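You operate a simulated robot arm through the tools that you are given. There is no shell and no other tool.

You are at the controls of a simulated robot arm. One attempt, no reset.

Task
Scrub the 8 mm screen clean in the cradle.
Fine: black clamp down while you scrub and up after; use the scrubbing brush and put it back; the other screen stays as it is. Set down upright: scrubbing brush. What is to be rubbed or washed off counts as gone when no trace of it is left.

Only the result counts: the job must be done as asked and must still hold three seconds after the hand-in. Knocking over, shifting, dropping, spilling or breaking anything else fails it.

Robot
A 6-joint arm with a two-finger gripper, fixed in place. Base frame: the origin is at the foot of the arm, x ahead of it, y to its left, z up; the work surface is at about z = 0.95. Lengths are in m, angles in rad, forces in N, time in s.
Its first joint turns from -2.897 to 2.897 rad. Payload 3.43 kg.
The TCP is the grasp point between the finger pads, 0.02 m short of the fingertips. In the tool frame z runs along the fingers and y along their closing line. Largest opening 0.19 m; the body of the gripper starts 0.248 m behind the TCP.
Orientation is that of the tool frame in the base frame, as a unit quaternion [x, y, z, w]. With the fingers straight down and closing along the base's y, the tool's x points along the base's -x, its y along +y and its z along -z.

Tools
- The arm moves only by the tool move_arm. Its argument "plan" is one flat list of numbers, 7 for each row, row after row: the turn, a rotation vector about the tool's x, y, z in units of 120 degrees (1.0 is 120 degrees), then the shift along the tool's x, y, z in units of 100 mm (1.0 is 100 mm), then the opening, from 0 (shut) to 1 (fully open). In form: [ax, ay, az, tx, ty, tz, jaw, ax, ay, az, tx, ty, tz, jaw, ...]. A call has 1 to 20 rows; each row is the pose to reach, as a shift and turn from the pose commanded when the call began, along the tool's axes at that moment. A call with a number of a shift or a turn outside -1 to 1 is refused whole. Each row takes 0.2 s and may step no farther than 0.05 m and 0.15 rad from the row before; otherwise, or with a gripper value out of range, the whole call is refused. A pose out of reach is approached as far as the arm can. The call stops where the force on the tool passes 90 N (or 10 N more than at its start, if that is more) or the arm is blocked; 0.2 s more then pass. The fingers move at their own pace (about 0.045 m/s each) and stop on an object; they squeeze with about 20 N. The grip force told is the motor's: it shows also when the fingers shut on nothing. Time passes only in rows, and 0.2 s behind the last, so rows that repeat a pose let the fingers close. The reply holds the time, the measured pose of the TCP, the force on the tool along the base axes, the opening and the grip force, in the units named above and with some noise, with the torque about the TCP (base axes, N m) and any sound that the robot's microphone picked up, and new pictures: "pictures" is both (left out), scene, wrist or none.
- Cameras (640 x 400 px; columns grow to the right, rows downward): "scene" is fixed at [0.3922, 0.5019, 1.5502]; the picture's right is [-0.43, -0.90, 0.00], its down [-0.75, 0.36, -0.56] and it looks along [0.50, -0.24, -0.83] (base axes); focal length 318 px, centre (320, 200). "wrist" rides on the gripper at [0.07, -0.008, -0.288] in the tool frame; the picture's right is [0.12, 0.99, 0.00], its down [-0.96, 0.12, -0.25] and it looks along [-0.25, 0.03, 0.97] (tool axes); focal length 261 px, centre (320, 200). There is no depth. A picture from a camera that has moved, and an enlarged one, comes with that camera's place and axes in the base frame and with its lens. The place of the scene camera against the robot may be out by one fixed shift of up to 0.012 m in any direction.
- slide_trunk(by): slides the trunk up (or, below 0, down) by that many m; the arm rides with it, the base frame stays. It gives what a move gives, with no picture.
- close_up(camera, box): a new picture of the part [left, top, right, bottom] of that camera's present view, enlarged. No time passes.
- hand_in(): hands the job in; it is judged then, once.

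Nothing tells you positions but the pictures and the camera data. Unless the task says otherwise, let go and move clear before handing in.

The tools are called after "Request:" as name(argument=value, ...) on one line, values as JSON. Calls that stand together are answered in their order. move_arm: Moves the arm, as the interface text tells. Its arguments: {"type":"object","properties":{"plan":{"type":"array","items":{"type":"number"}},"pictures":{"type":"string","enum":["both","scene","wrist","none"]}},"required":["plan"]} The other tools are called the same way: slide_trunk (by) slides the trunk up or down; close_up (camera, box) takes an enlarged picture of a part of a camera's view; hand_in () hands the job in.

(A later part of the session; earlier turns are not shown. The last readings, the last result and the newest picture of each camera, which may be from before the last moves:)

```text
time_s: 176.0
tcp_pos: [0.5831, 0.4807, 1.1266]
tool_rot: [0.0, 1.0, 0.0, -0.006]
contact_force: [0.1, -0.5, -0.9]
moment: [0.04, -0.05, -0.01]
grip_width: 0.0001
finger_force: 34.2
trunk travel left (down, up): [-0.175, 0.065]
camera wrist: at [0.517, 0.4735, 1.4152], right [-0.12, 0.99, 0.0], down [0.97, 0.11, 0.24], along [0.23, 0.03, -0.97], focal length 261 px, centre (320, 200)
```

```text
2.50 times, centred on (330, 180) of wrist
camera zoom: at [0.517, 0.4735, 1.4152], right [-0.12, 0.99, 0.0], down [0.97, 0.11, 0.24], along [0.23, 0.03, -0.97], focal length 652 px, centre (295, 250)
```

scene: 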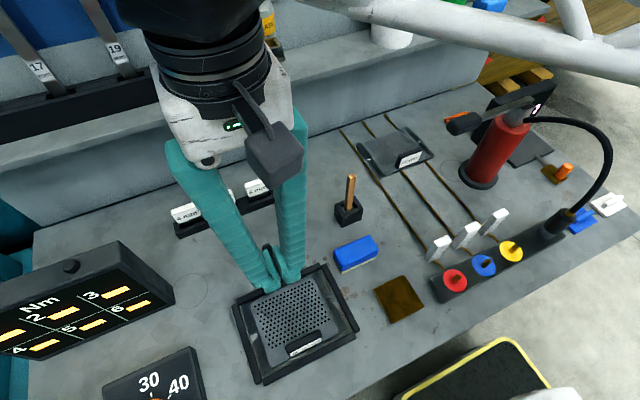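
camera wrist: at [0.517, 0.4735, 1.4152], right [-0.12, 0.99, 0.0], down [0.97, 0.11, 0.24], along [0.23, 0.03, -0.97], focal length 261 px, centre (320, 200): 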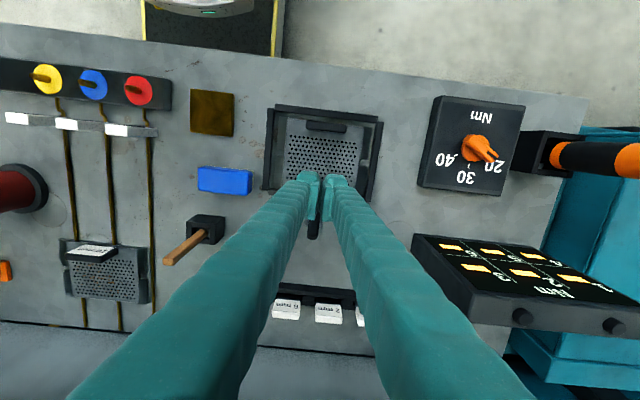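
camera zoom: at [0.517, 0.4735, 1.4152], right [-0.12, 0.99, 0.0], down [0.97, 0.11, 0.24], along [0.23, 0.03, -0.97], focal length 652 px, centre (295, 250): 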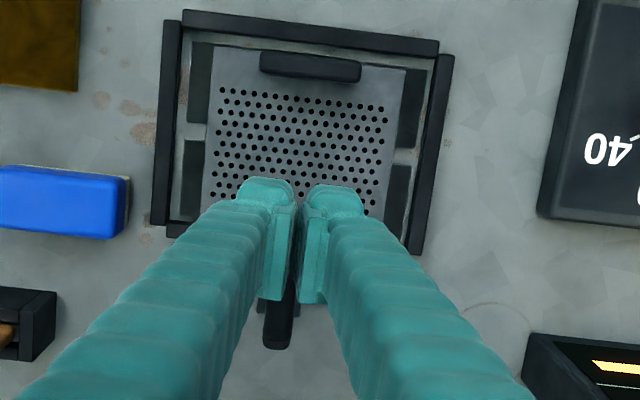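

I correct the slight tool tilt and shift the hand aside to get a clear view of the clamp.

Request:
move_arm(plan=[0, -0.003, 0, 0, -0.3, 0, 0.05, 0, -0.0057, 0, 0, -0.6, 0, 0.05, 0, -0.0057, 0, 0, -0.9, 0, 0.05, 0, -0.0057, 0, 0, -0.9, 0, 0.05], pictures="both")

Request:
close_up(camera="scene", box=[240, 220, 320, 300])

Request:
close_up(camera="wrist", box=[360, 140, 450, 230])

```text
time_s: 177.0
tcp_pos: [0.5861, 0.3906, 1.1243]
tool_rot: [0.001, 1.0, 0.0, 0.0]
contact_force: [0.3, -0.2, -0.6]
moment: [-0.01, -0.01, -0.01]
grip_width: 0.0098
finger_force: 0.0
trunk travel left (down, up): [-0.175, 0.065]
camera wrist: at [0.5161, 0.3822, 1.4129], right [-0.12, 0.99, 0.0], down [0.96, 0.11, 0.25], along [0.25, 0.03, -0.97], focal length 261 px, centre (320, 200)
```

scene: 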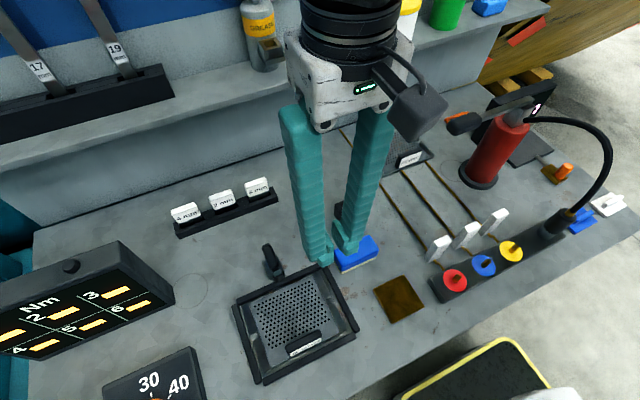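
wrist: 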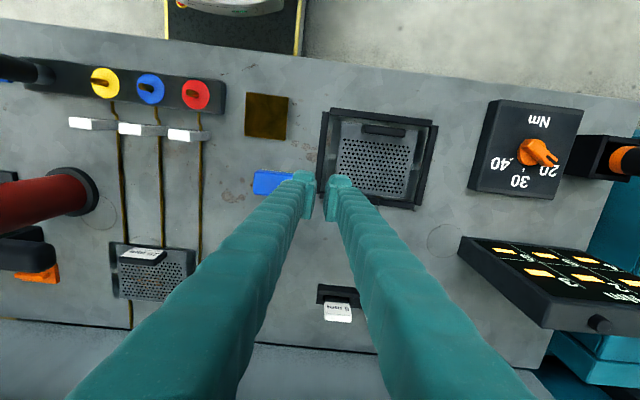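

```text
5.00 times, centred on (280, 260) of scene
camera zoom: at [0.3922, 0.5019, 1.5502], right [-0.43, -0.9, 0.0], down [-0.75, 0.36, -0.56], along [0.5, -0.24, -0.83], focal length 1589 px, centre (520, -100)
```

zoom: 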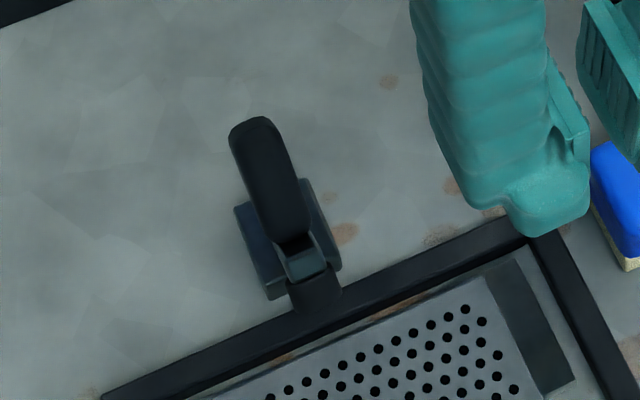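

```text
4.44 times, centred on (405, 185) of wrist
camera zoom: at [0.5161, 0.3822, 1.4129], right [-0.12, 0.99, 0.0], down [0.96, 0.11, 0.25], along [0.25, 0.03, -0.97], focal length 1158 px, centre (-58, 267)
```

zoom: 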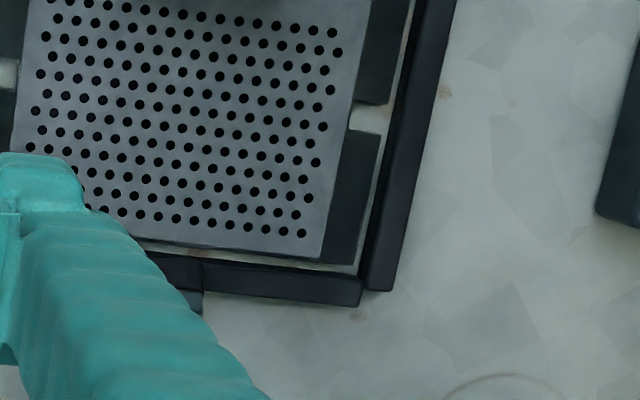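

The clamp rests at roughly 55° open with its handle leaning to +x. I'll press down on the handle's tip from above, with the fingers on the +x side of the pivot, to swing it fully up/open.

Request:
move_arm(plan=[0, 0, 0, -0.25, 0.25, 0, 0, 0, 0, 0, -0.5, 0.5, 0, 0, 0, 0, 0, -0.75, 0.75, 0, 0, 0, 0, 0, -1.0, 0.905, 0, 0, 0, 0, 0, -1.0, 0.905, 0.15, 0, 0, 0, 0, -1.0, 0.905, 0.3, 0, 0, 0, 0, -1.0, 0.905, 0.3, 0], pictures="both")

Request:
close_up(camera="wrist", box=[250, 100, 390, 240])

Request:
close_up(camera="scene", box=[230, 210, 330, 300])

```text
time_s: 178.6
tcp_pos: [0.6829, 0.4827, 1.092]
tool_rot: [0.001, 1.0, 0.001, 0.0]
contact_force: [0.1, -0.4, -0.4]
moment: [-0.02, -0.01, -0.02]
grip_width: 0.0
finger_force: 19.9
trunk travel left (down, up): [-0.175, 0.065]
camera wrist: at [0.6123, 0.474, 1.3801], right [-0.12, 0.99, 0.0], down [0.96, 0.11, 0.25], along [0.25, 0.03, -0.97], focal length 261 px, centre (320, 200)
```

scene: 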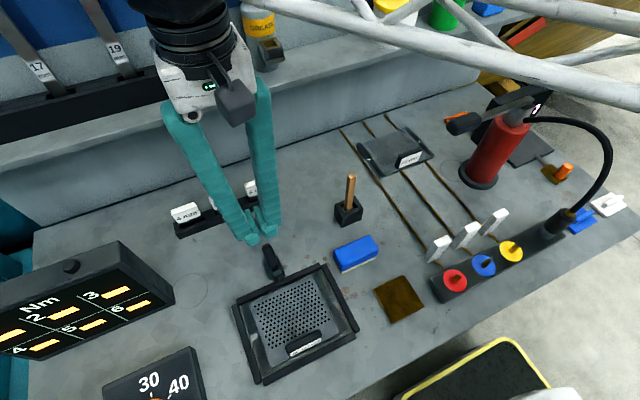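
wrist: 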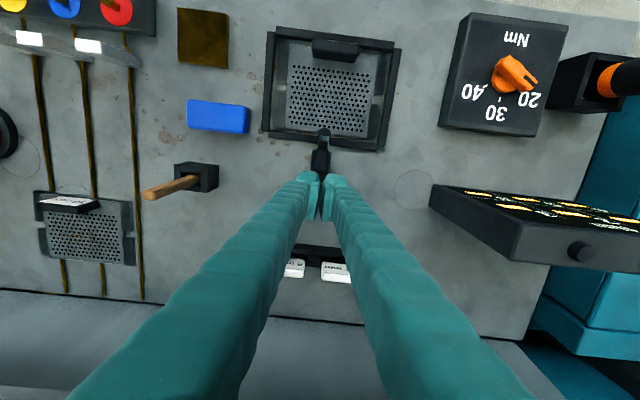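

```text
2.86 times, centred on (320, 170) of wrist
camera zoom: at [0.6123, 0.474, 1.3801], right [-0.12, 0.99, 0.0], down [0.96, 0.11, 0.25], along [0.25, 0.03, -0.97], focal length 745 px, centre (320, 286)
```

zoom: 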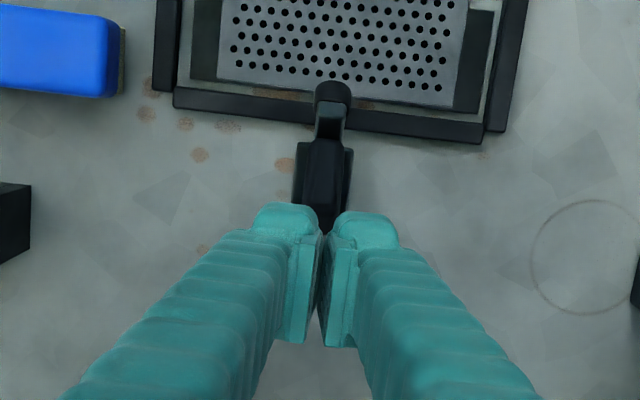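

```text
4.44 times, centred on (280, 255) of scene
camera zoom: at [0.3922, 0.5019, 1.5502], right [-0.43, -0.9, 0.0], down [-0.75, 0.36, -0.56], along [0.5, -0.24, -0.83], focal length 1412 px, centre (498, -44)
```

zoom: 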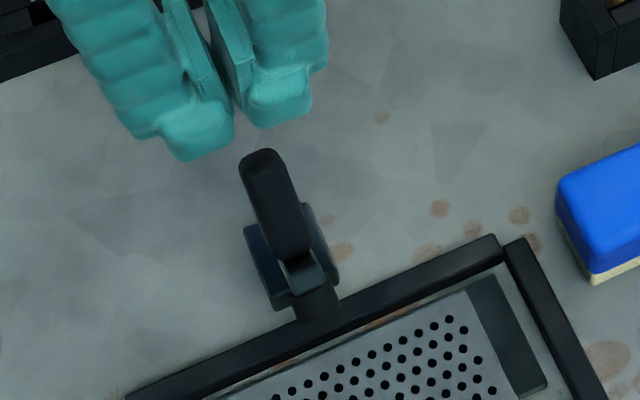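

Fingers are over the handle's tip. Pressing down while easing slightly to +x.

Request:
move_arm(plan=[0, 0, 0, -0.02, 0, 0.12, 0, 0, 0, 0, -0.03, 0, 0.2, 0, 0, 0, 0, -0.03, 0, 0.25, 0, 0, 0, 0, -0.04, 0, 0.28, 0, 0, 0, 0, -0.05, 0, 0.31, 0, 0, 0, 0, -0.05, 0, 0.31, 0], pictures="none")

Request:
close_up(camera="scene", box=[230, 210, 330, 300])

Request:
close_up(camera="wrist", box=[250, 100, 390, 240])

```text
time_s: 180.0
tcp_pos: [0.6876, 0.4828, 1.0618]
tool_rot: [0.001, 1.0, 0.0, -0.001]
contact_force: [-0.4, -0.2, 0.1]
moment: [0.02, 0.01, -0.03]
grip_width: 0.0
finger_force: 20.1
trunk travel left (down, up): [-0.175, 0.065]
```

```text
4.44 times, centred on (280, 255) of scene
camera zoom: at [0.3922, 0.5019, 1.5502], right [-0.43, -0.9, 0.0], down [-0.75, 0.36, -0.56], along [0.5, -0.24, -0.83], focal length 1412 px, centre (498, -44)
```

zoom: 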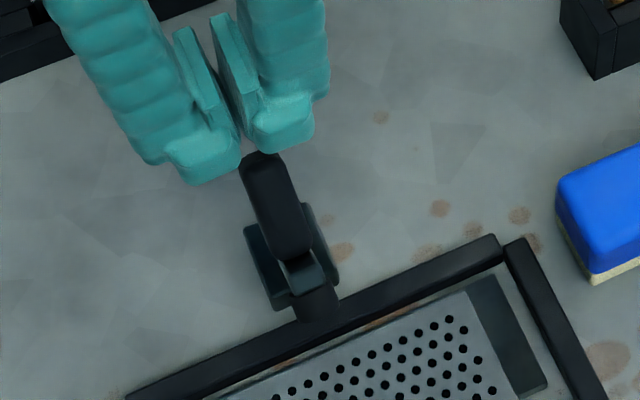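

```text
2.86 times, centred on (320, 170) of wrist
camera zoom: at [0.6175, 0.4745, 1.3496], right [-0.12, 0.99, 0.0], down [0.96, 0.11, 0.25], along [0.24, 0.03, -0.97], focal length 745 px, centre (320, 286)
```

zoom: 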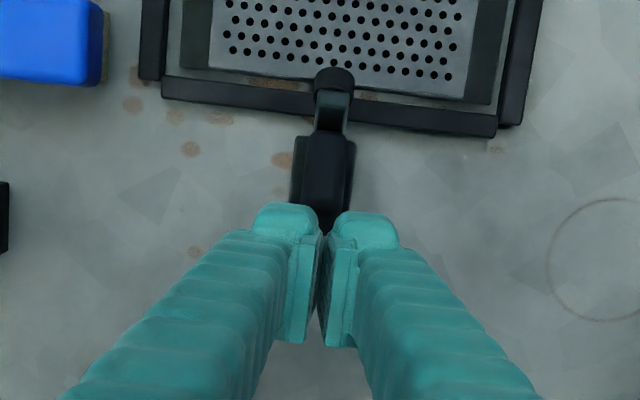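

No contact yet; the fingers may be just past the tip. I raise slightly, shift 9 mm back toward −x and press again.

Request:
move_arm(plan=[0, 0, 0, 0, 0, -0.1, 0, 0, 0, 0, 0.045, 0, -0.1, 0, 0, 0, 0, 0.09, 0, -0.1, 0, 0, 0, 0, 0.09, 0, -0.05, 0, 0, 0, 0, 0.09, 0, 0, 0, 0, 0, 0, 0.09, 0, 0, 0], pictures="none")

Request:
move_arm(plan=[0, 0, 0, 0, 0, 0.03, 0, 0, 0, 0, 0, 0, 0.03, 0], pictures="none")

Request:
close_up(camera="scene", box=[230, 210, 330, 300])

```text
time_s: 181.4
tcp_pos: [0.6801, 0.4812, 1.0616]
tool_rot: [0.001, 1.0, 0.0, -0.001]
contact_force: [0.0, -0.7, 2.0]
moment: [-0.06, 0.06, 0.02]
grip_width: 0.0
finger_force: 20.2
trunk travel left (down, up): [-0.175, 0.065]
```

```text
time_s: 182.0
tcp_pos: [0.6787, 0.4825, 1.0582]
tool_rot: [0.001, 1.0, 0.0, -0.001]
contact_force: [0.8, -0.2, 0.1]
moment: [0.01, -0.03, 0.05]
grip_width: 0.0003
finger_force: 19.6
trunk travel left (down, up): [-0.175, 0.065]
```

```text
4.44 times, centred on (280, 255) of scene
camera zoom: at [0.3922, 0.5019, 1.5502], right [-0.43, -0.9, 0.0], down [-0.75, 0.36, -0.56], along [0.5, -0.24, -0.83], focal length 1412 px, centre (498, -44)
```

zoom: 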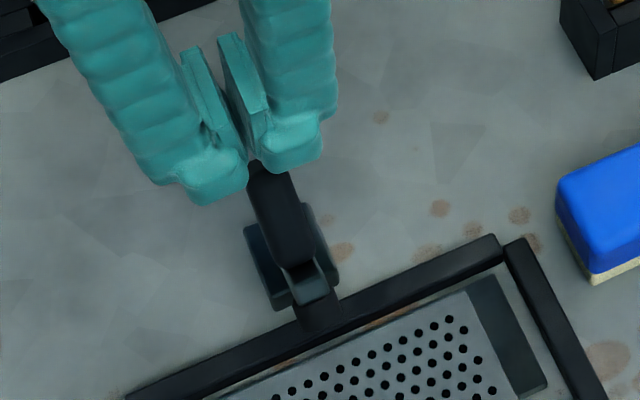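

Request:
move_arm(plan=[0, 0, 0, 0.03, 0, 0.02, 0, 0, 0, 0, 0.05, 0, 0.04, 0, 0, 0, 0, 0.05, 0, 0.06, 0, 0, 0, 0, 0.05, 0, 0.06, 0], pictures="none")

Request:
close_up(camera="scene", box=[230, 210, 330, 300])

Request:
close_up(camera="wrist", box=[250, 100, 390, 240])

```text
time_s: 183.0
tcp_pos: [0.6756, 0.4822, 1.0528]
tool_rot: [0.001, 1.0, 0.001, -0.001]
contact_force: [-0.6, 0.0, 0.2]
moment: [0.0, -0.02, 0.05]
grip_width: 0.0001
finger_force: 20.0
trunk travel left (down, up): [-0.175, 0.065]
```

```text
4.44 times, centred on (280, 255) of scene
camera zoom: at [0.3922, 0.5019, 1.5502], right [-0.43, -0.9, 0.0], down [-0.75, 0.36, -0.56], along [0.5, -0.24, -0.83], focal length 1412 px, centre (498, -44)
```

zoom: 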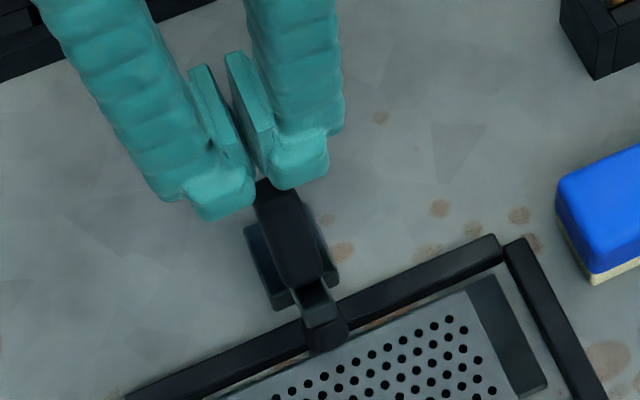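

```text
2.86 times, centred on (320, 170) of wrist
camera zoom: at [0.6048, 0.4742, 1.3407], right [-0.12, 0.99, 0.0], down [0.96, 0.11, 0.25], along [0.24, 0.03, -0.97], focal length 745 px, centre (320, 286)
```

zoom: 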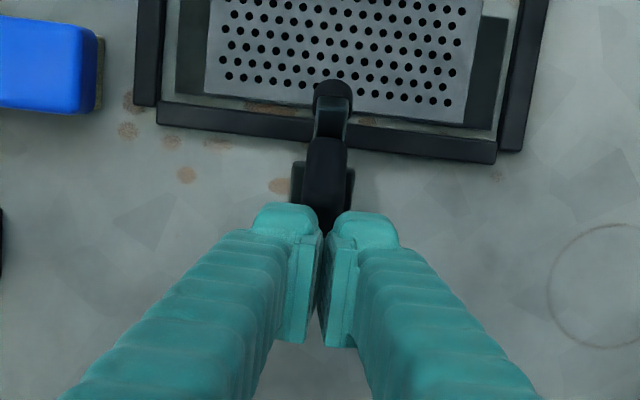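

The fingers were on the wrong side of the tip and pushed it back a little. I lift over, come down on the −x side of the handle again, and push it toward +x on a rising arc, this time further.

Request:
move_arm(plan=[0, 0, 0, 0, 0, -0.3, 0, 0, 0, 0, 0, 0, -0.6, 0, 0, 0, 0, 0.4, 0, -0.6, 0, 0, 0, 0, 0.81, 0, -0.6, 0, 0, 0, 0, 0.81, 0, -0.3, 0, 0, 0, 0, 0.81, 0, 0, 0, 0, 0, 0, 0.81, 0, 0, 0], pictures="both")

Request:
close_up(camera="scene", box=[230, 210, 340, 310])

Request:
close_up(camera="wrist", box=[260, 130, 400, 290])

```text
time_s: 184.6
tcp_pos: [0.5944, 0.485, 1.0513]
tool_rot: [0.001, 1.0, 0.0, 0.0]
contact_force: [0.2, -0.6, -0.7]
moment: [-0.02, 0.04, -0.03]
grip_width: 0.0002
finger_force: 20.2
trunk travel left (down, up): [-0.175, 0.065]
camera wrist: at [0.5241, 0.4763, 1.3398], right [-0.12, 0.99, 0.0], down [0.96, 0.11, 0.25], along [0.24, 0.03, -0.97], focal length 261 px, centre (320, 200)
```

scene: 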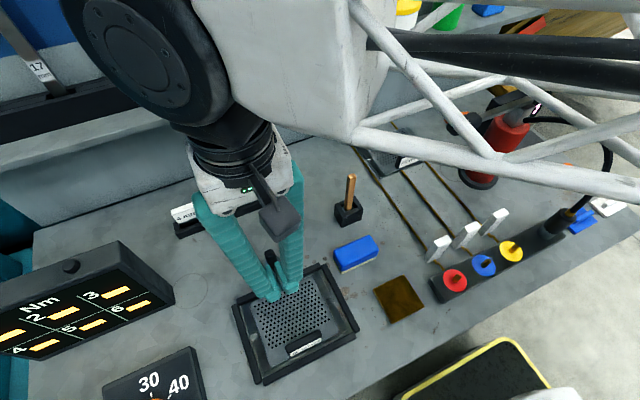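
wrist: 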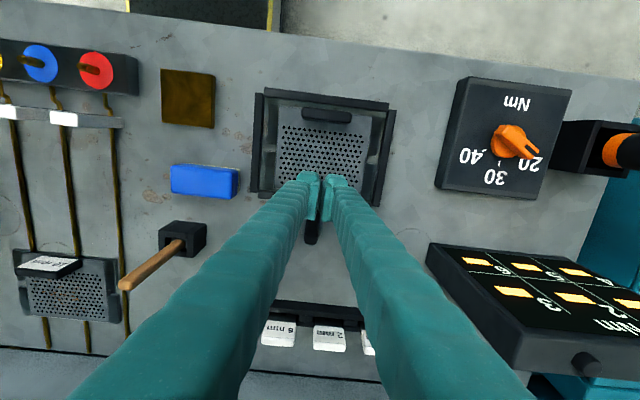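

```text
4.00 times, centred on (285, 260) of scene
camera zoom: at [0.3922, 0.5019, 1.5502], right [-0.43, -0.9, 0.0], down [-0.75, 0.36, -0.56], along [0.5, -0.24, -0.83], focal length 1271 px, centre (460, -40)
```

zoom: 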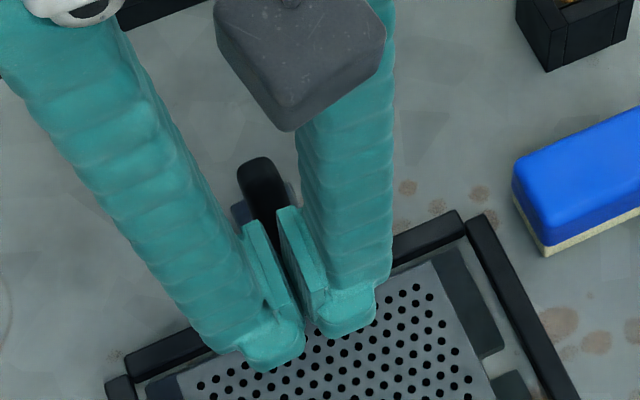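

```text
2.50 times, centred on (330, 210) of wrist
camera zoom: at [0.5241, 0.4763, 1.3398], right [-0.12, 0.99, 0.0], down [0.96, 0.11, 0.25], along [0.24, 0.03, -0.97], focal length 652 px, centre (295, 175)
```

zoom: 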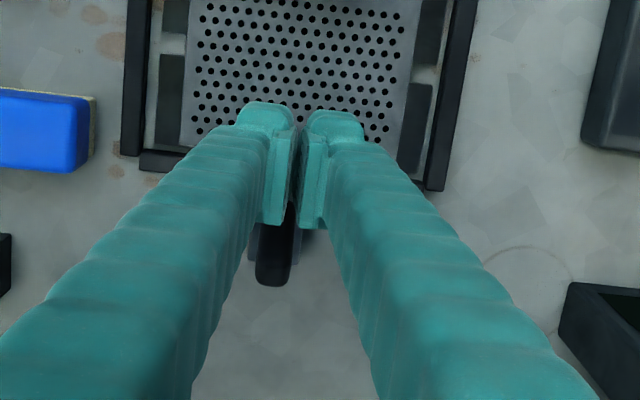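

Pushing +x along the rising path.

Request:
move_arm(plan=[0, 0, 0, -0.1, -0.03, -0.01, 0, 0, 0, 0, -0.2, -0.03, -0.02, 0, 0, 0, 0, -0.285, -0.03, -0.035, 0, 0, 0, 0, -0.37, -0.03, -0.065, 0, 0, 0, 0, -0.45, -0.03, -0.095, 0, 0, 0, 0, -0.5, -0.03, -0.11, 0, 0, 0, 0, -0.555, -0.03, -0.125, 0, 0, 0, 0, -0.555, -0.03, -0.125, 0], pictures="both")

Request:
close_up(camera="scene", box=[230, 210, 340, 310])

Request:
close_up(camera="wrist", box=[260, 110, 400, 270])

```text
time_s: 186.4
tcp_pos: [0.6513, 0.4797, 1.0681]
tool_rot: [0.0, 1.0, 0.0, -0.001]
contact_force: [0.1, 0.1, -0.5]
moment: [0.0, 0.01, 0.0]
grip_width: 0.0
finger_force: 20.5
trunk travel left (down, up): [-0.175, 0.065]
camera wrist: at [0.5806, 0.471, 1.3546], right [-0.12, 0.99, 0.0], down [0.96, 0.11, 0.25], along [0.24, 0.03, -0.97], focal length 261 px, centre (320, 200)
```

scene: 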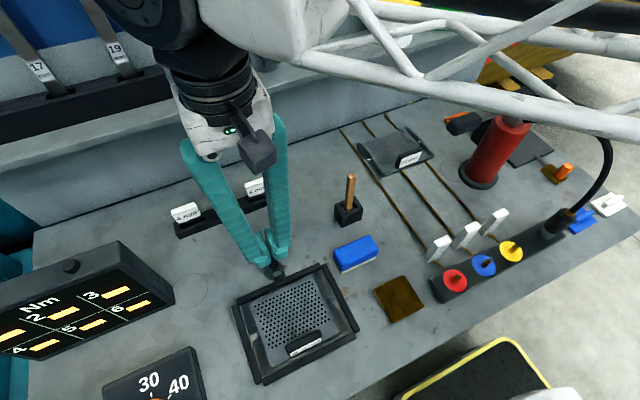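
wrist: 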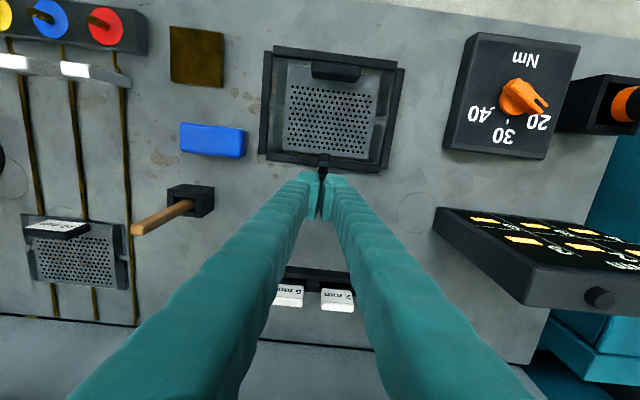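

```text
4.00 times, centred on (285, 260) of scene
camera zoom: at [0.3922, 0.5019, 1.5502], right [-0.43, -0.9, 0.0], down [-0.75, 0.36, -0.56], along [0.5, -0.24, -0.83], focal length 1271 px, centre (460, -40)
```

zoom: 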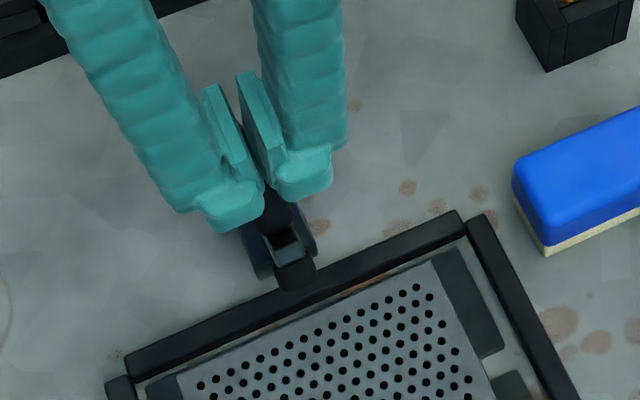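

```text
2.50 times, centred on (330, 190) of wrist
camera zoom: at [0.5806, 0.471, 1.3546], right [-0.12, 0.99, 0.0], down [0.96, 0.11, 0.25], along [0.24, 0.03, -0.97], focal length 652 px, centre (295, 225)
```

zoom: 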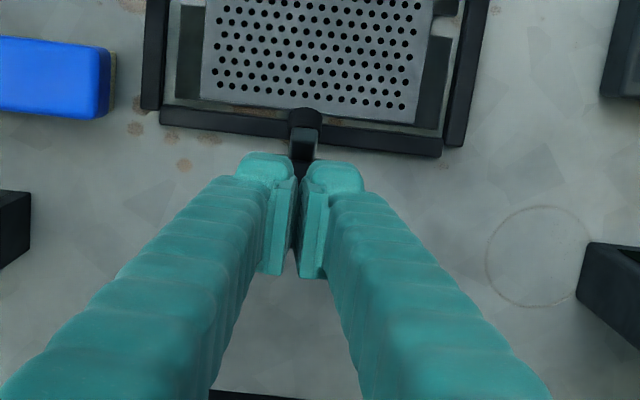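

The fingers rode over the tip. A better way: push on the pad's outer side from the −x side, moving along its arc (up and +x together) so that friction helps instead of jamming. I go back over to the −x side and lower the fingers there.

Request:
move_arm(plan=[0, 0, 0, 0, 0, -0.25, 0, 0, 0, 0, 0.4, 0, -0.3, 0, 0, 0, 0, 0.83, 0, -0.3, 0, 0, 0, 0, 0.83, 0, 0, 0, 0, 0, 0, 0.83, 0, 0.3, 0, 0, 0, 0, 0.83, 0, 0.55, 0, 0, 0, 0, 0.83, 0, 0.63, 0, 0, 0, 0, 0.83, 0, 0.63, 0], pictures="both")

Request:
close_up(camera="scene", box=[230, 210, 340, 310])

Request:
close_up(camera="wrist", box=[260, 130, 400, 290])

```text
time_s: 188.2
tcp_pos: [0.5659, 0.4809, 1.0022]
tool_rot: [0.001, 1.0, 0.0, 0.0]
contact_force: [0.1, -0.4, -0.1]
moment: [0.02, -0.02, 0.02]
grip_width: 0.0
finger_force: 20.3
trunk travel left (down, up): [-0.175, 0.065]
camera wrist: at [0.4965, 0.4721, 1.2893], right [-0.12, 0.99, 0.0], down [0.96, 0.11, 0.25], along [0.25, 0.03, -0.97], focal length 261 px, centre (320, 200)
```

scene: 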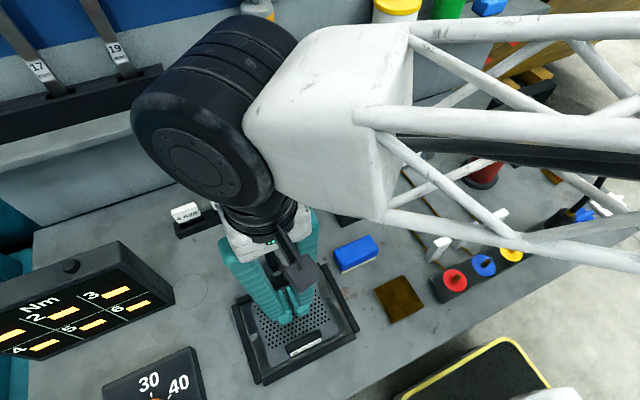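
wrist: 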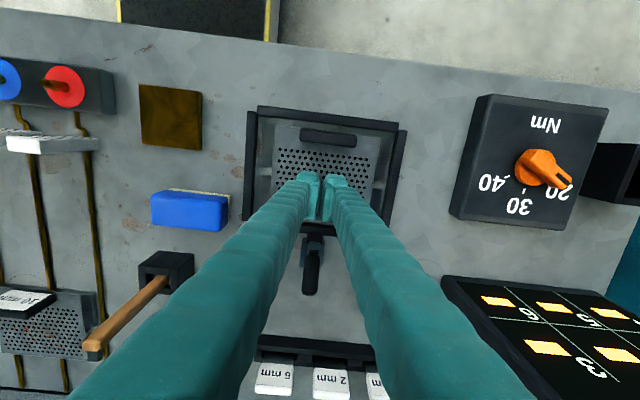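

```text
4.00 times, centred on (285, 260) of scene
camera zoom: at [0.3922, 0.5019, 1.5502], right [-0.43, -0.9, 0.0], down [-0.75, 0.36, -0.56], along [0.5, -0.24, -0.83], focal length 1271 px, centre (460, -40)
```

zoom: 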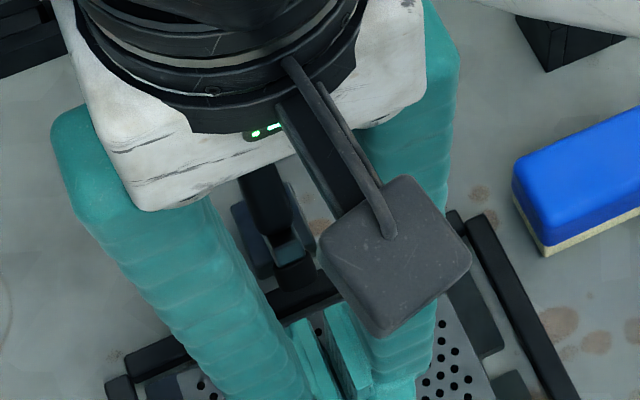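

```text
2.50 times, centred on (330, 210) of wrist
camera zoom: at [0.4965, 0.4721, 1.2893], right [-0.12, 0.99, 0.0], down [0.96, 0.11, 0.25], along [0.25, 0.03, -0.97], focal length 652 px, centre (295, 175)
```

zoom: 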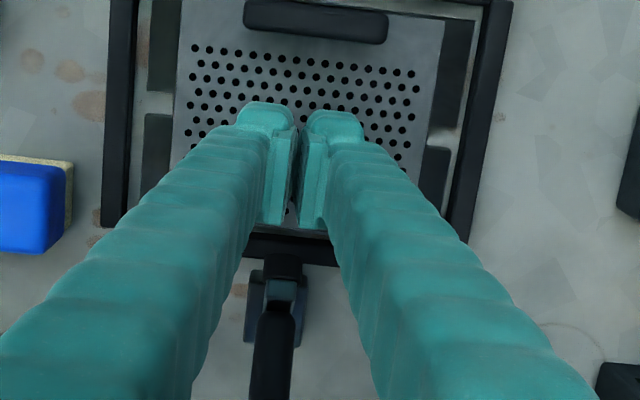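

The fingertips are now low on the −x side of the pad. Pushing along the pad's arc.

Request:
move_arm(plan=[0, 0, 0, -0.095, 0, 0, 0, 0, 0, 0, -0.12, 0, -0.02, 0, 0, 0, 0, -0.155, 0, -0.075, 0, 0, 0, 0, -0.194, 0, -0.125, 0, 0, 0, 0, -0.238, 0, -0.171, 0, 0, 0, 0, -0.238, 0, -0.171, 0], pictures="none")

Request:
close_up(camera="wrist", box=[260, 130, 400, 290])

Request:
close_up(camera="scene", box=[230, 210, 340, 310])

```text
time_s: 189.6
tcp_pos: [0.5882, 0.4803, 1.0187]
tool_rot: [0.001, 1.0, 0.0, -0.001]
contact_force: [-1.5, -0.1, 0.4]
moment: [0.0, -0.02, 0.04]
grip_width: 0.0001
finger_force: 35.1
trunk travel left (down, up): [-0.175, 0.065]
```

```text
2.50 times, centred on (330, 210) of wrist
camera zoom: at [0.5195, 0.4719, 1.3075], right [-0.12, 0.99, 0.0], down [0.96, 0.11, 0.25], along [0.24, 0.03, -0.97], focal length 652 px, centre (295, 175)
```

zoom: 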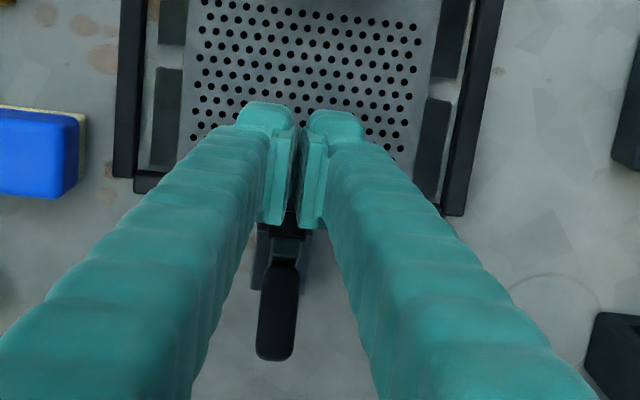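

```text
4.00 times, centred on (285, 260) of scene
camera zoom: at [0.3922, 0.5019, 1.5502], right [-0.43, -0.9, 0.0], down [-0.75, 0.36, -0.56], along [0.5, -0.24, -0.83], focal length 1271 px, centre (460, -40)
```

zoom: 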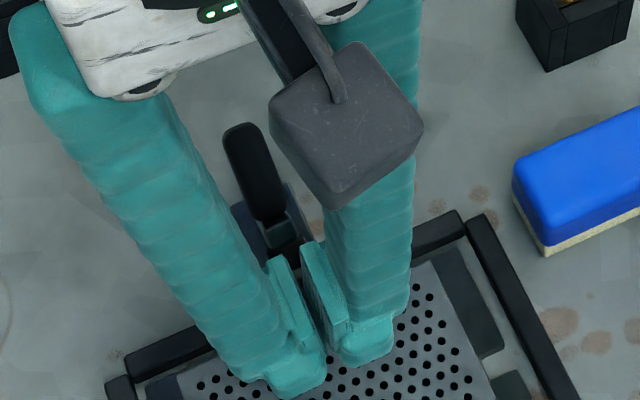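

It's opening with little force. Continuing along the arc.

Request:
move_arm(plan=[0, 0, 0, -0.047, 0, -0.043, 0, 0, 0, 0, -0.098, 0, -0.082, 0, 0, 0, 0, -0.152, 0, -0.116, 0, 0, 0, 0, -0.21, 0, -0.145, 0, 0, 0, 0, -0.21, 0, -0.145, 0], pictures="none")

Request:
close_up(camera="wrist", box=[260, 130, 400, 290])

Request:
close_up(camera="scene", box=[230, 210, 340, 310])

```text
time_s: 190.8
tcp_pos: [0.6104, 0.4811, 1.0338]
tool_rot: [0.001, 1.0, 0.0, -0.001]
contact_force: [0.4, 0.6, 0.1]
moment: [-0.01, 0.0, 0.0]
grip_width: 0.0
finger_force: 34.5
trunk travel left (down, up): [-0.175, 0.065]
```

```text
2.50 times, centred on (330, 210) of wrist
camera zoom: at [0.5411, 0.4727, 1.3225], right [-0.12, 0.99, 0.0], down [0.96, 0.11, 0.25], along [0.24, 0.03, -0.97], focal length 652 px, centre (295, 175)
```

zoom: 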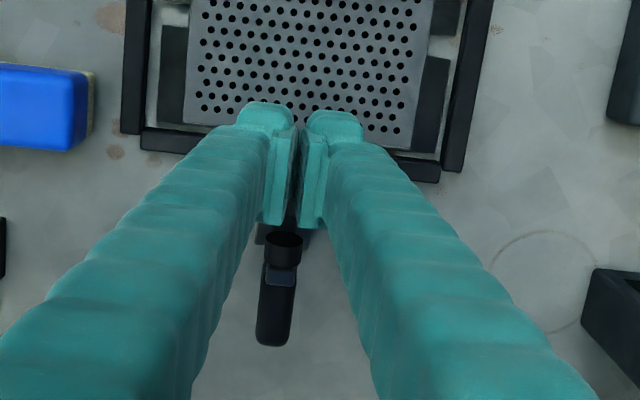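

```text
4.00 times, centred on (285, 260) of scene
camera zoom: at [0.3922, 0.5019, 1.5502], right [-0.43, -0.9, 0.0], down [-0.75, 0.36, -0.56], along [0.5, -0.24, -0.83], focal length 1271 px, centre (460, -40)
```

zoom: 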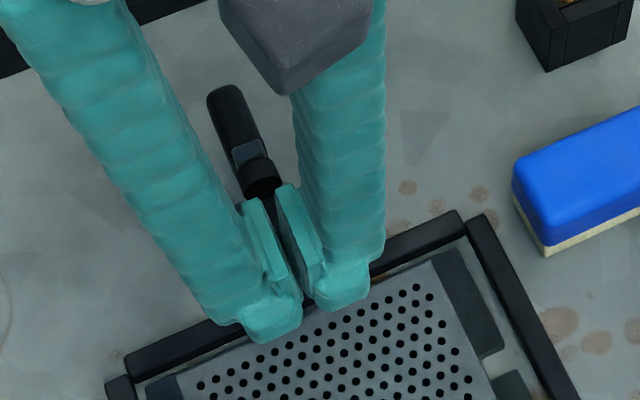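

The clamp has flipped fully up, exactly as at the start. I back away and raise the hand to check the whole scene.

Request:
move_arm(plan=[0, 0, 0, 0.1, 0, -0.05, 0, 0, 0, 0, 0.2, 0, -0.3, 0, 0, 0, 0, 0.2, 0, -0.7, 0, 0, 0, 0, 0.2, 0, -1.0, 0, 0, 0, 0, 0.2, 0, -1.0, 0], pictures="none")

Request:
move_arm(plan=[0, 0, 0, -0.3, -0.2, -0.3, 0.05, 0, 0, 0, -0.6, -0.4, -0.5, 0.1, 0, 0, 0, -0.8, -0.6, -0.7, 0.2, 0, 0, 0, -0.9, -0.9, -0.8, 0.3, 0, 0, 0, -0.9, -1.0, -0.8, 0.3, 0, 0, 0, -0.9, -1.0, -0.8, 0.3], pictures="both")

Request:
close_up(camera="scene", box=[230, 220, 370, 390])

Request:
close_up(camera="wrist", box=[330, 40, 480, 190])

Request:
close_up(camera="scene", box=[325, 165, 373, 235])

Request:
close_up(camera="scene", box=[250, 225, 298, 285])

```text
time_s: 192.0
tcp_pos: [0.5926, 0.479, 1.1334]
tool_rot: [0.001, 1.0, 0.0, 0.0]
contact_force: [-0.2, -0.6, 0.9]
moment: [0.01, -0.02, 0.02]
grip_width: 0.0
finger_force: 34.5
trunk travel left (down, up): [-0.175, 0.065]
```

```text
time_s: 193.4
tcp_pos: [0.6814, 0.379, 1.2153]
tool_rot: [0.001, 1.0, -0.001, -0.001]
contact_force: [0.7, 0.1, -0.5]
moment: [0.02, 0.01, 0.0]
grip_width: 0.057
finger_force: 0.0
trunk travel left (down, up): [-0.175, 0.065]
camera wrist: at [0.6118, 0.3714, 1.5036], right [-0.12, 0.99, 0.0], down [0.96, 0.11, 0.25], along [0.24, 0.03, -0.97], focal length 261 px, centre (320, 200)
```

scene: 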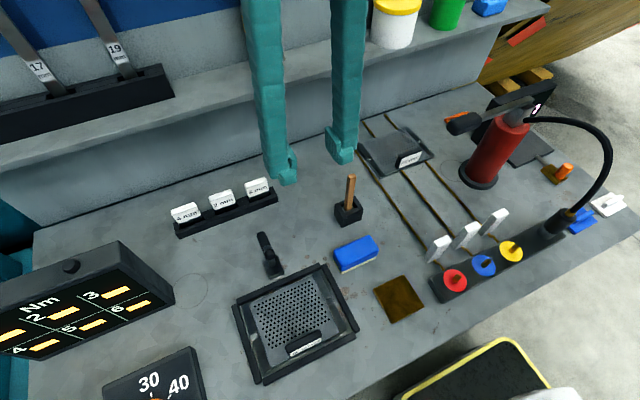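
wrist: 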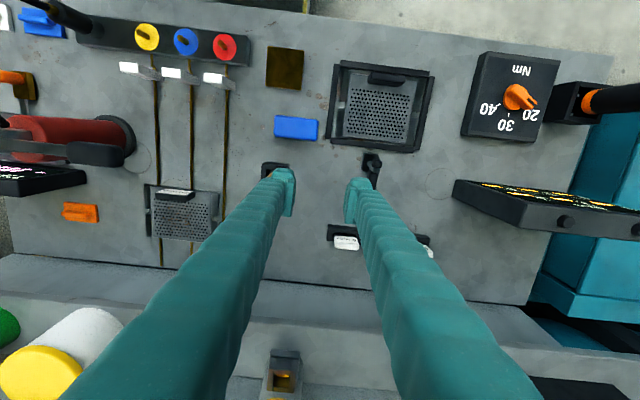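

```text
2.35 times, centred on (300, 305) of scene
camera zoom: at [0.3922, 0.5019, 1.5502], right [-0.43, -0.9, 0.0], down [-0.75, 0.36, -0.56], along [0.5, -0.24, -0.83], focal length 748 px, centre (367, -47)
```

zoom: 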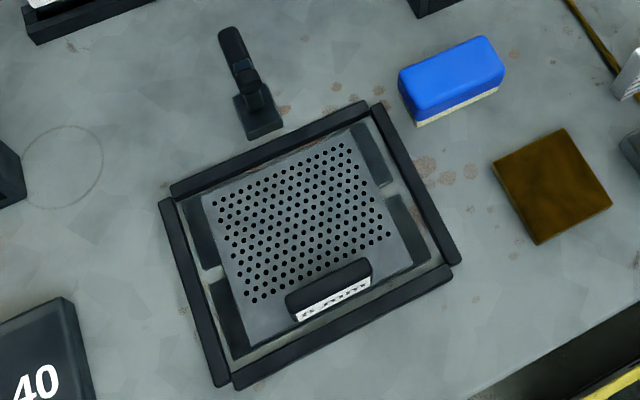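

```text
2.67 times, centred on (405, 115) of wrist
camera zoom: at [0.6118, 0.3714, 1.5036], right [-0.12, 0.99, 0.0], down [0.96, 0.11, 0.25], along [0.24, 0.03, -0.97], focal length 695 px, centre (93, 427)
```

zoom: 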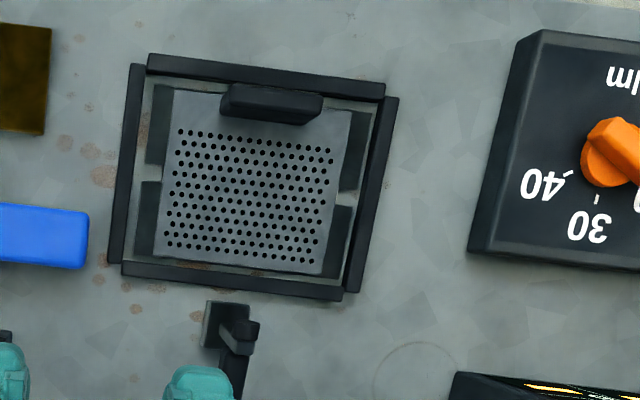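

```text
5.71 times, centred on (349, 200) of scene
camera zoom: at [0.3922, 0.5019, 1.5502], right [-0.43, -0.9, 0.0], down [-0.75, 0.36, -0.56], along [0.5, -0.24, -0.83], focal length 1816 px, centre (154, 200)
```

zoom: 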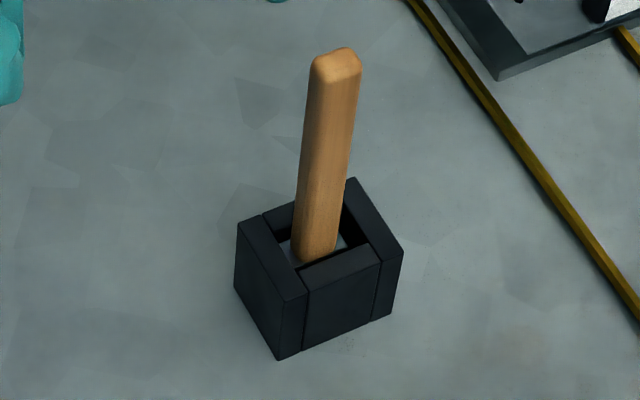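

```text
6.67 times, centred on (274, 255) of scene
camera zoom: at [0.3922, 0.5019, 1.5502], right [-0.43, -0.9, 0.0], down [-0.75, 0.36, -0.56], along [0.5, -0.24, -0.83], focal length 2119 px, centre (627, -167)
```

zoom: 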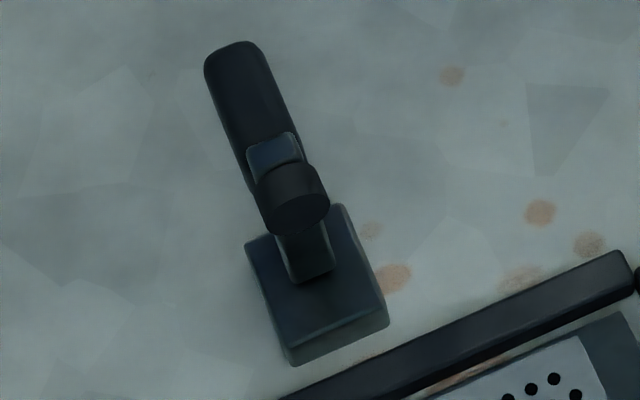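

Clamp and scrubbing brush look just as at the start, and the screen is clean. The wooden brush in its holder stands about 3 mm off its original position, so I'll re-center it: hover over it, close gently around it at its original y, and release.

Request:
move_arm(plan=[0, 0, 0, -0.06, -0.3, 0, 0.27, 0, 0, 0, -0.12, -0.6, 0.1, 0.27, 0, 0, 0, -0.186, -0.885, 0.3, 0.27, 0, 0, 0, -0.186, -0.885, 0.6, 0.27, 0, 0, 0, -0.186, -0.885, 0.6, 0.27, 0, 0, 0, -0.186, -0.885, 0.6, 0.27], pictures="both")

Request:
close_up(camera="wrist", box=[270, 130, 370, 230])

Request:
close_up(camera="scene", box=[325, 228, 388, 280])

```text
time_s: 194.8
tcp_pos: [0.7014, 0.2925, 1.1567]
tool_rot: [0.0, 1.0, 0.0, 0.0]
contact_force: [0.4, -0.1, 0.0]
moment: [0.0, 0.01, 0.01]
grip_width: 0.0514
finger_force: 0.1
trunk travel left (down, up): [-0.175, 0.065]
camera wrist: at [0.6312, 0.2845, 1.4452], right [-0.12, 0.99, 0.0], down [0.96, 0.11, 0.25], along [0.25, 0.03, -0.97], focal length 261 px, centre (320, 200)
```

scene: 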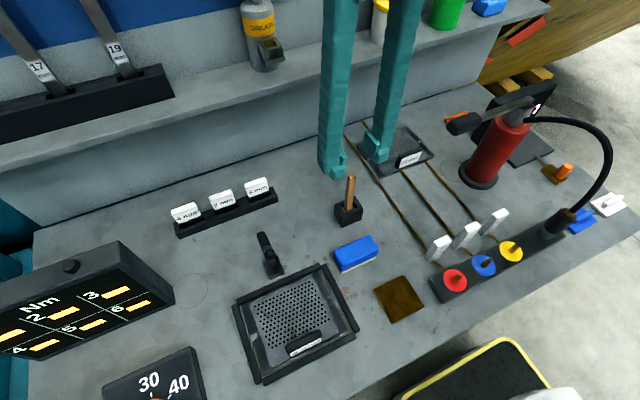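
wrist: 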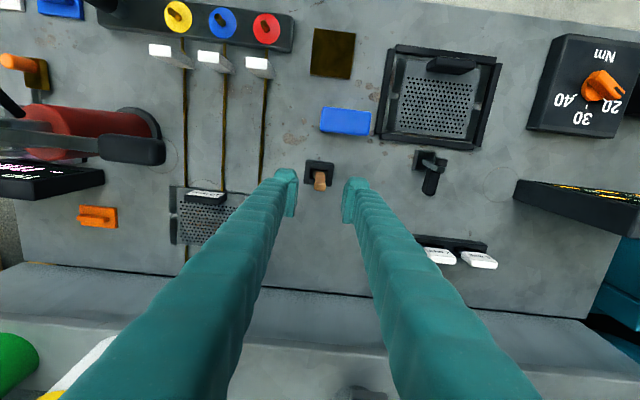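

```text
4.00 times, centred on (320, 180) of wrist
camera zoom: at [0.6312, 0.2845, 1.4452], right [-0.12, 0.99, 0.0], down [0.96, 0.11, 0.25], along [0.25, 0.03, -0.97], focal length 1043 px, centre (320, 280)
```

zoom: 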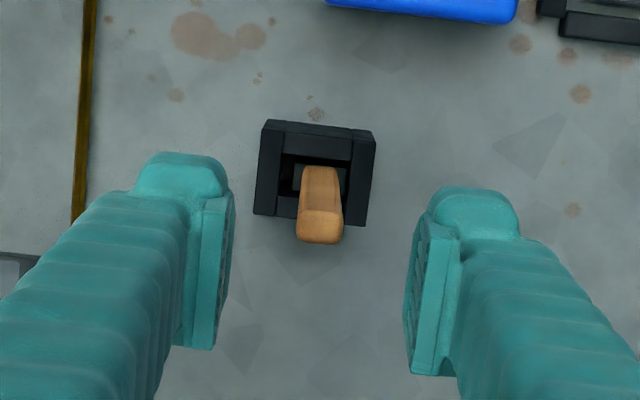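

```text
7.69 times, centred on (356, 254) of scene
camera zoom: at [0.3922, 0.5019, 1.5502], right [-0.43, -0.9, 0.0], down [-0.75, 0.36, -0.56], along [0.5, -0.24, -0.83], focal length 2444 px, centre (39, -215)
```

zoom: 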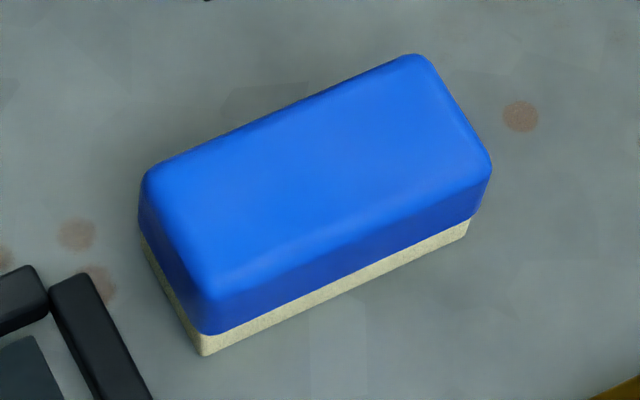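

The scrubbing brush lies within ~1–2 mm of its original place. Now gently re-centering the wooden brush: descend around its handle, close, and reopen.

Request:
move_arm(plan=[0, 0, 0, 0, -0.011, 0.3, 0.27, 0, 0, 0, 0, -0.011, 0.6, 0.27, 0, 0, 0, 0, -0.011, 0.85, 0.25, 0, 0, 0, 0, -0.011, 0.97, 0.2, 0, 0, 0, 0, -0.011, 0.97, 0.15], pictures="none")

Request:
move_arm(plan=[0, 0, 0, 0, 0, 0.1, 0.15, 0, 0, 0, 0, 0, 0.25, 0.13, 0, 0, 0, 0, 0, 0.25, 0.11, 0, 0, 0, 0, 0, 0.25, 0.095, 0, 0, 0, 0, 0, 0.25, 0.085, 0, 0, 0, 0, 0, 0.25, 0.078, 0, 0, 0, 0, 0, 0.25, 0.07, 0, 0, 0, 0, 0, 0.25, 0.07, 0, 0, 0, 0, 0, 0.25, 0.07], pictures="wrist")

Request:
close_up(camera="wrist", box=[270, 130, 370, 230])

Request:
close_up(camera="scene", box=[325, 165, 373, 235])

```text
time_s: 196.0
tcp_pos: [0.7004, 0.2882, 1.061]
tool_rot: [0.001, 1.0, 0.0, -0.001]
contact_force: [-0.5, -0.2, 0.6]
moment: [-0.05, -0.04, -0.02]
grip_width: 0.0287
finger_force: 0.2
trunk travel left (down, up): [-0.175, 0.065]
```

```text
time_s: 198.0
tcp_pos: [0.699, 0.2891, 1.034]
tool_rot: [0.001, 1.0, 0.0, 0.0]
contact_force: [-0.8, 0.2, 0.0]
moment: [0.02, 0.01, 0.0]
grip_width: 0.0146
finger_force: 20.4
trunk travel left (down, up): [-0.175, 0.065]
camera wrist: at [0.6289, 0.2814, 1.3211], right [-0.12, 0.99, 0.0], down [0.96, 0.11, 0.25], along [0.25, 0.03, -0.97], focal length 261 px, centre (320, 200)
```

wrist: 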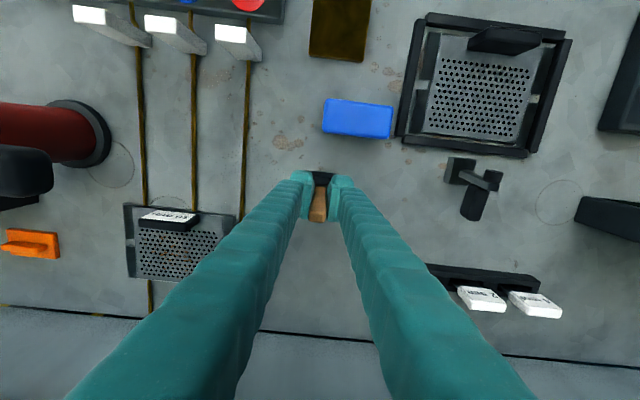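

```text
4.00 times, centred on (320, 180) of wrist
camera zoom: at [0.6289, 0.2814, 1.3211], right [-0.12, 0.99, 0.0], down [0.96, 0.11, 0.25], along [0.25, 0.03, -0.97], focal length 1043 px, centre (320, 280)
```

zoom: 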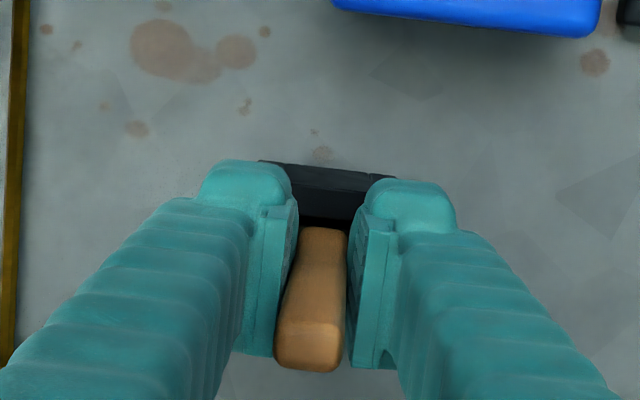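

```text
5.71 times, centred on (349, 200) of scene
camera zoom: at [0.3922, 0.5019, 1.5502], right [-0.43, -0.9, 0.0], down [-0.75, 0.36, -0.56], along [0.5, -0.24, -0.83], focal length 1816 px, centre (154, 200)
```

zoom: 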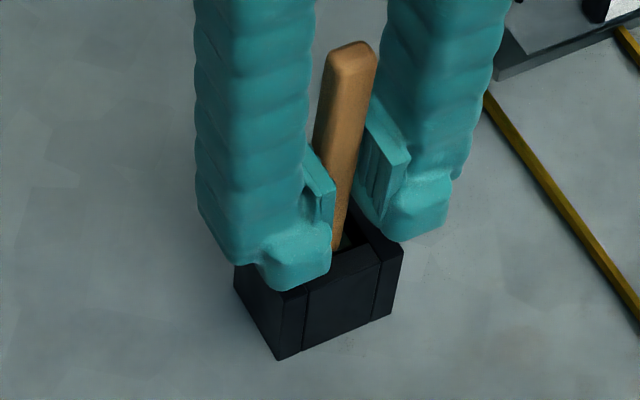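

The handle tilted rather than the base sliding. I lift it 4 mm so it straightens in the pads, shift 2 mm toward the holder's center, and set it down again.

Request:
move_arm(plan=[0, 0, 0, 0, 0, -0.02, 0, 0, 0, 0, 0, 0, -0.04, 0, 0, 0, 0, 0, 0.01, -0.04, 0, 0, 0, 0, 0, 0.02, -0.04, 0, 0, 0, 0, 0, 0.02, -0.04, 0], pictures="wrist")

Request:
close_up(camera="wrist", box=[270, 130, 370, 230])

Request:
close_up(camera="scene", box=[325, 165, 373, 235])

```text
time_s: 199.2
tcp_pos: [0.7002, 0.2908, 1.0373]
tool_rot: [0.001, 1.0, -0.001, 0.0]
contact_force: [-0.1, 0.3, -0.4]
moment: [-0.04, -0.03, 0.01]
grip_width: 0.0145
finger_force: 20.5
trunk travel left (down, up): [-0.175, 0.065]
camera wrist: at [0.6295, 0.2836, 1.3246], right [-0.12, 0.99, 0.0], down [0.96, 0.11, 0.25], along [0.24, 0.03, -0.97], focal length 261 px, centre (320, 200)
```

wrist: 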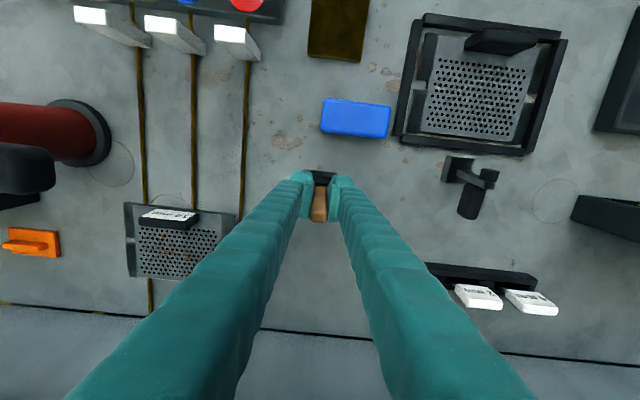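

```text
4.00 times, centred on (320, 180) of wrist
camera zoom: at [0.6295, 0.2836, 1.3246], right [-0.12, 0.99, 0.0], down [0.96, 0.11, 0.25], along [0.24, 0.03, -0.97], focal length 1043 px, centre (320, 280)
```

zoom: 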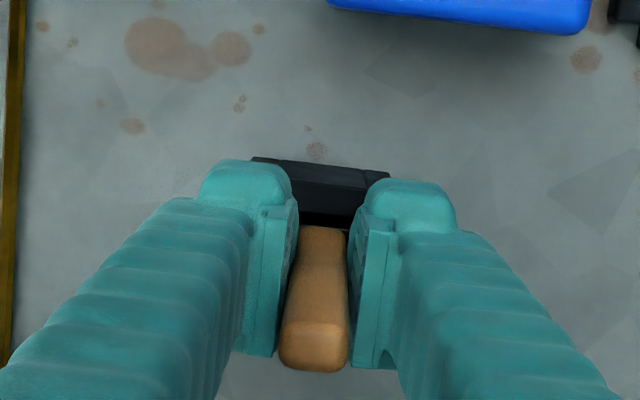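

```text
5.71 times, centred on (349, 200) of scene
camera zoom: at [0.3922, 0.5019, 1.5502], right [-0.43, -0.9, 0.0], down [-0.75, 0.36, -0.56], along [0.5, -0.24, -0.83], focal length 1816 px, centre (154, 200)
```

zoom: 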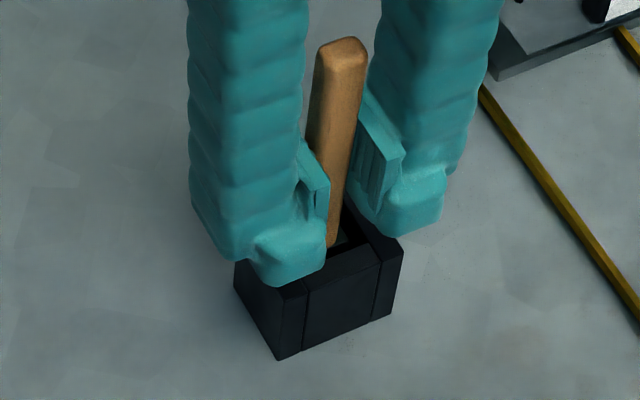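

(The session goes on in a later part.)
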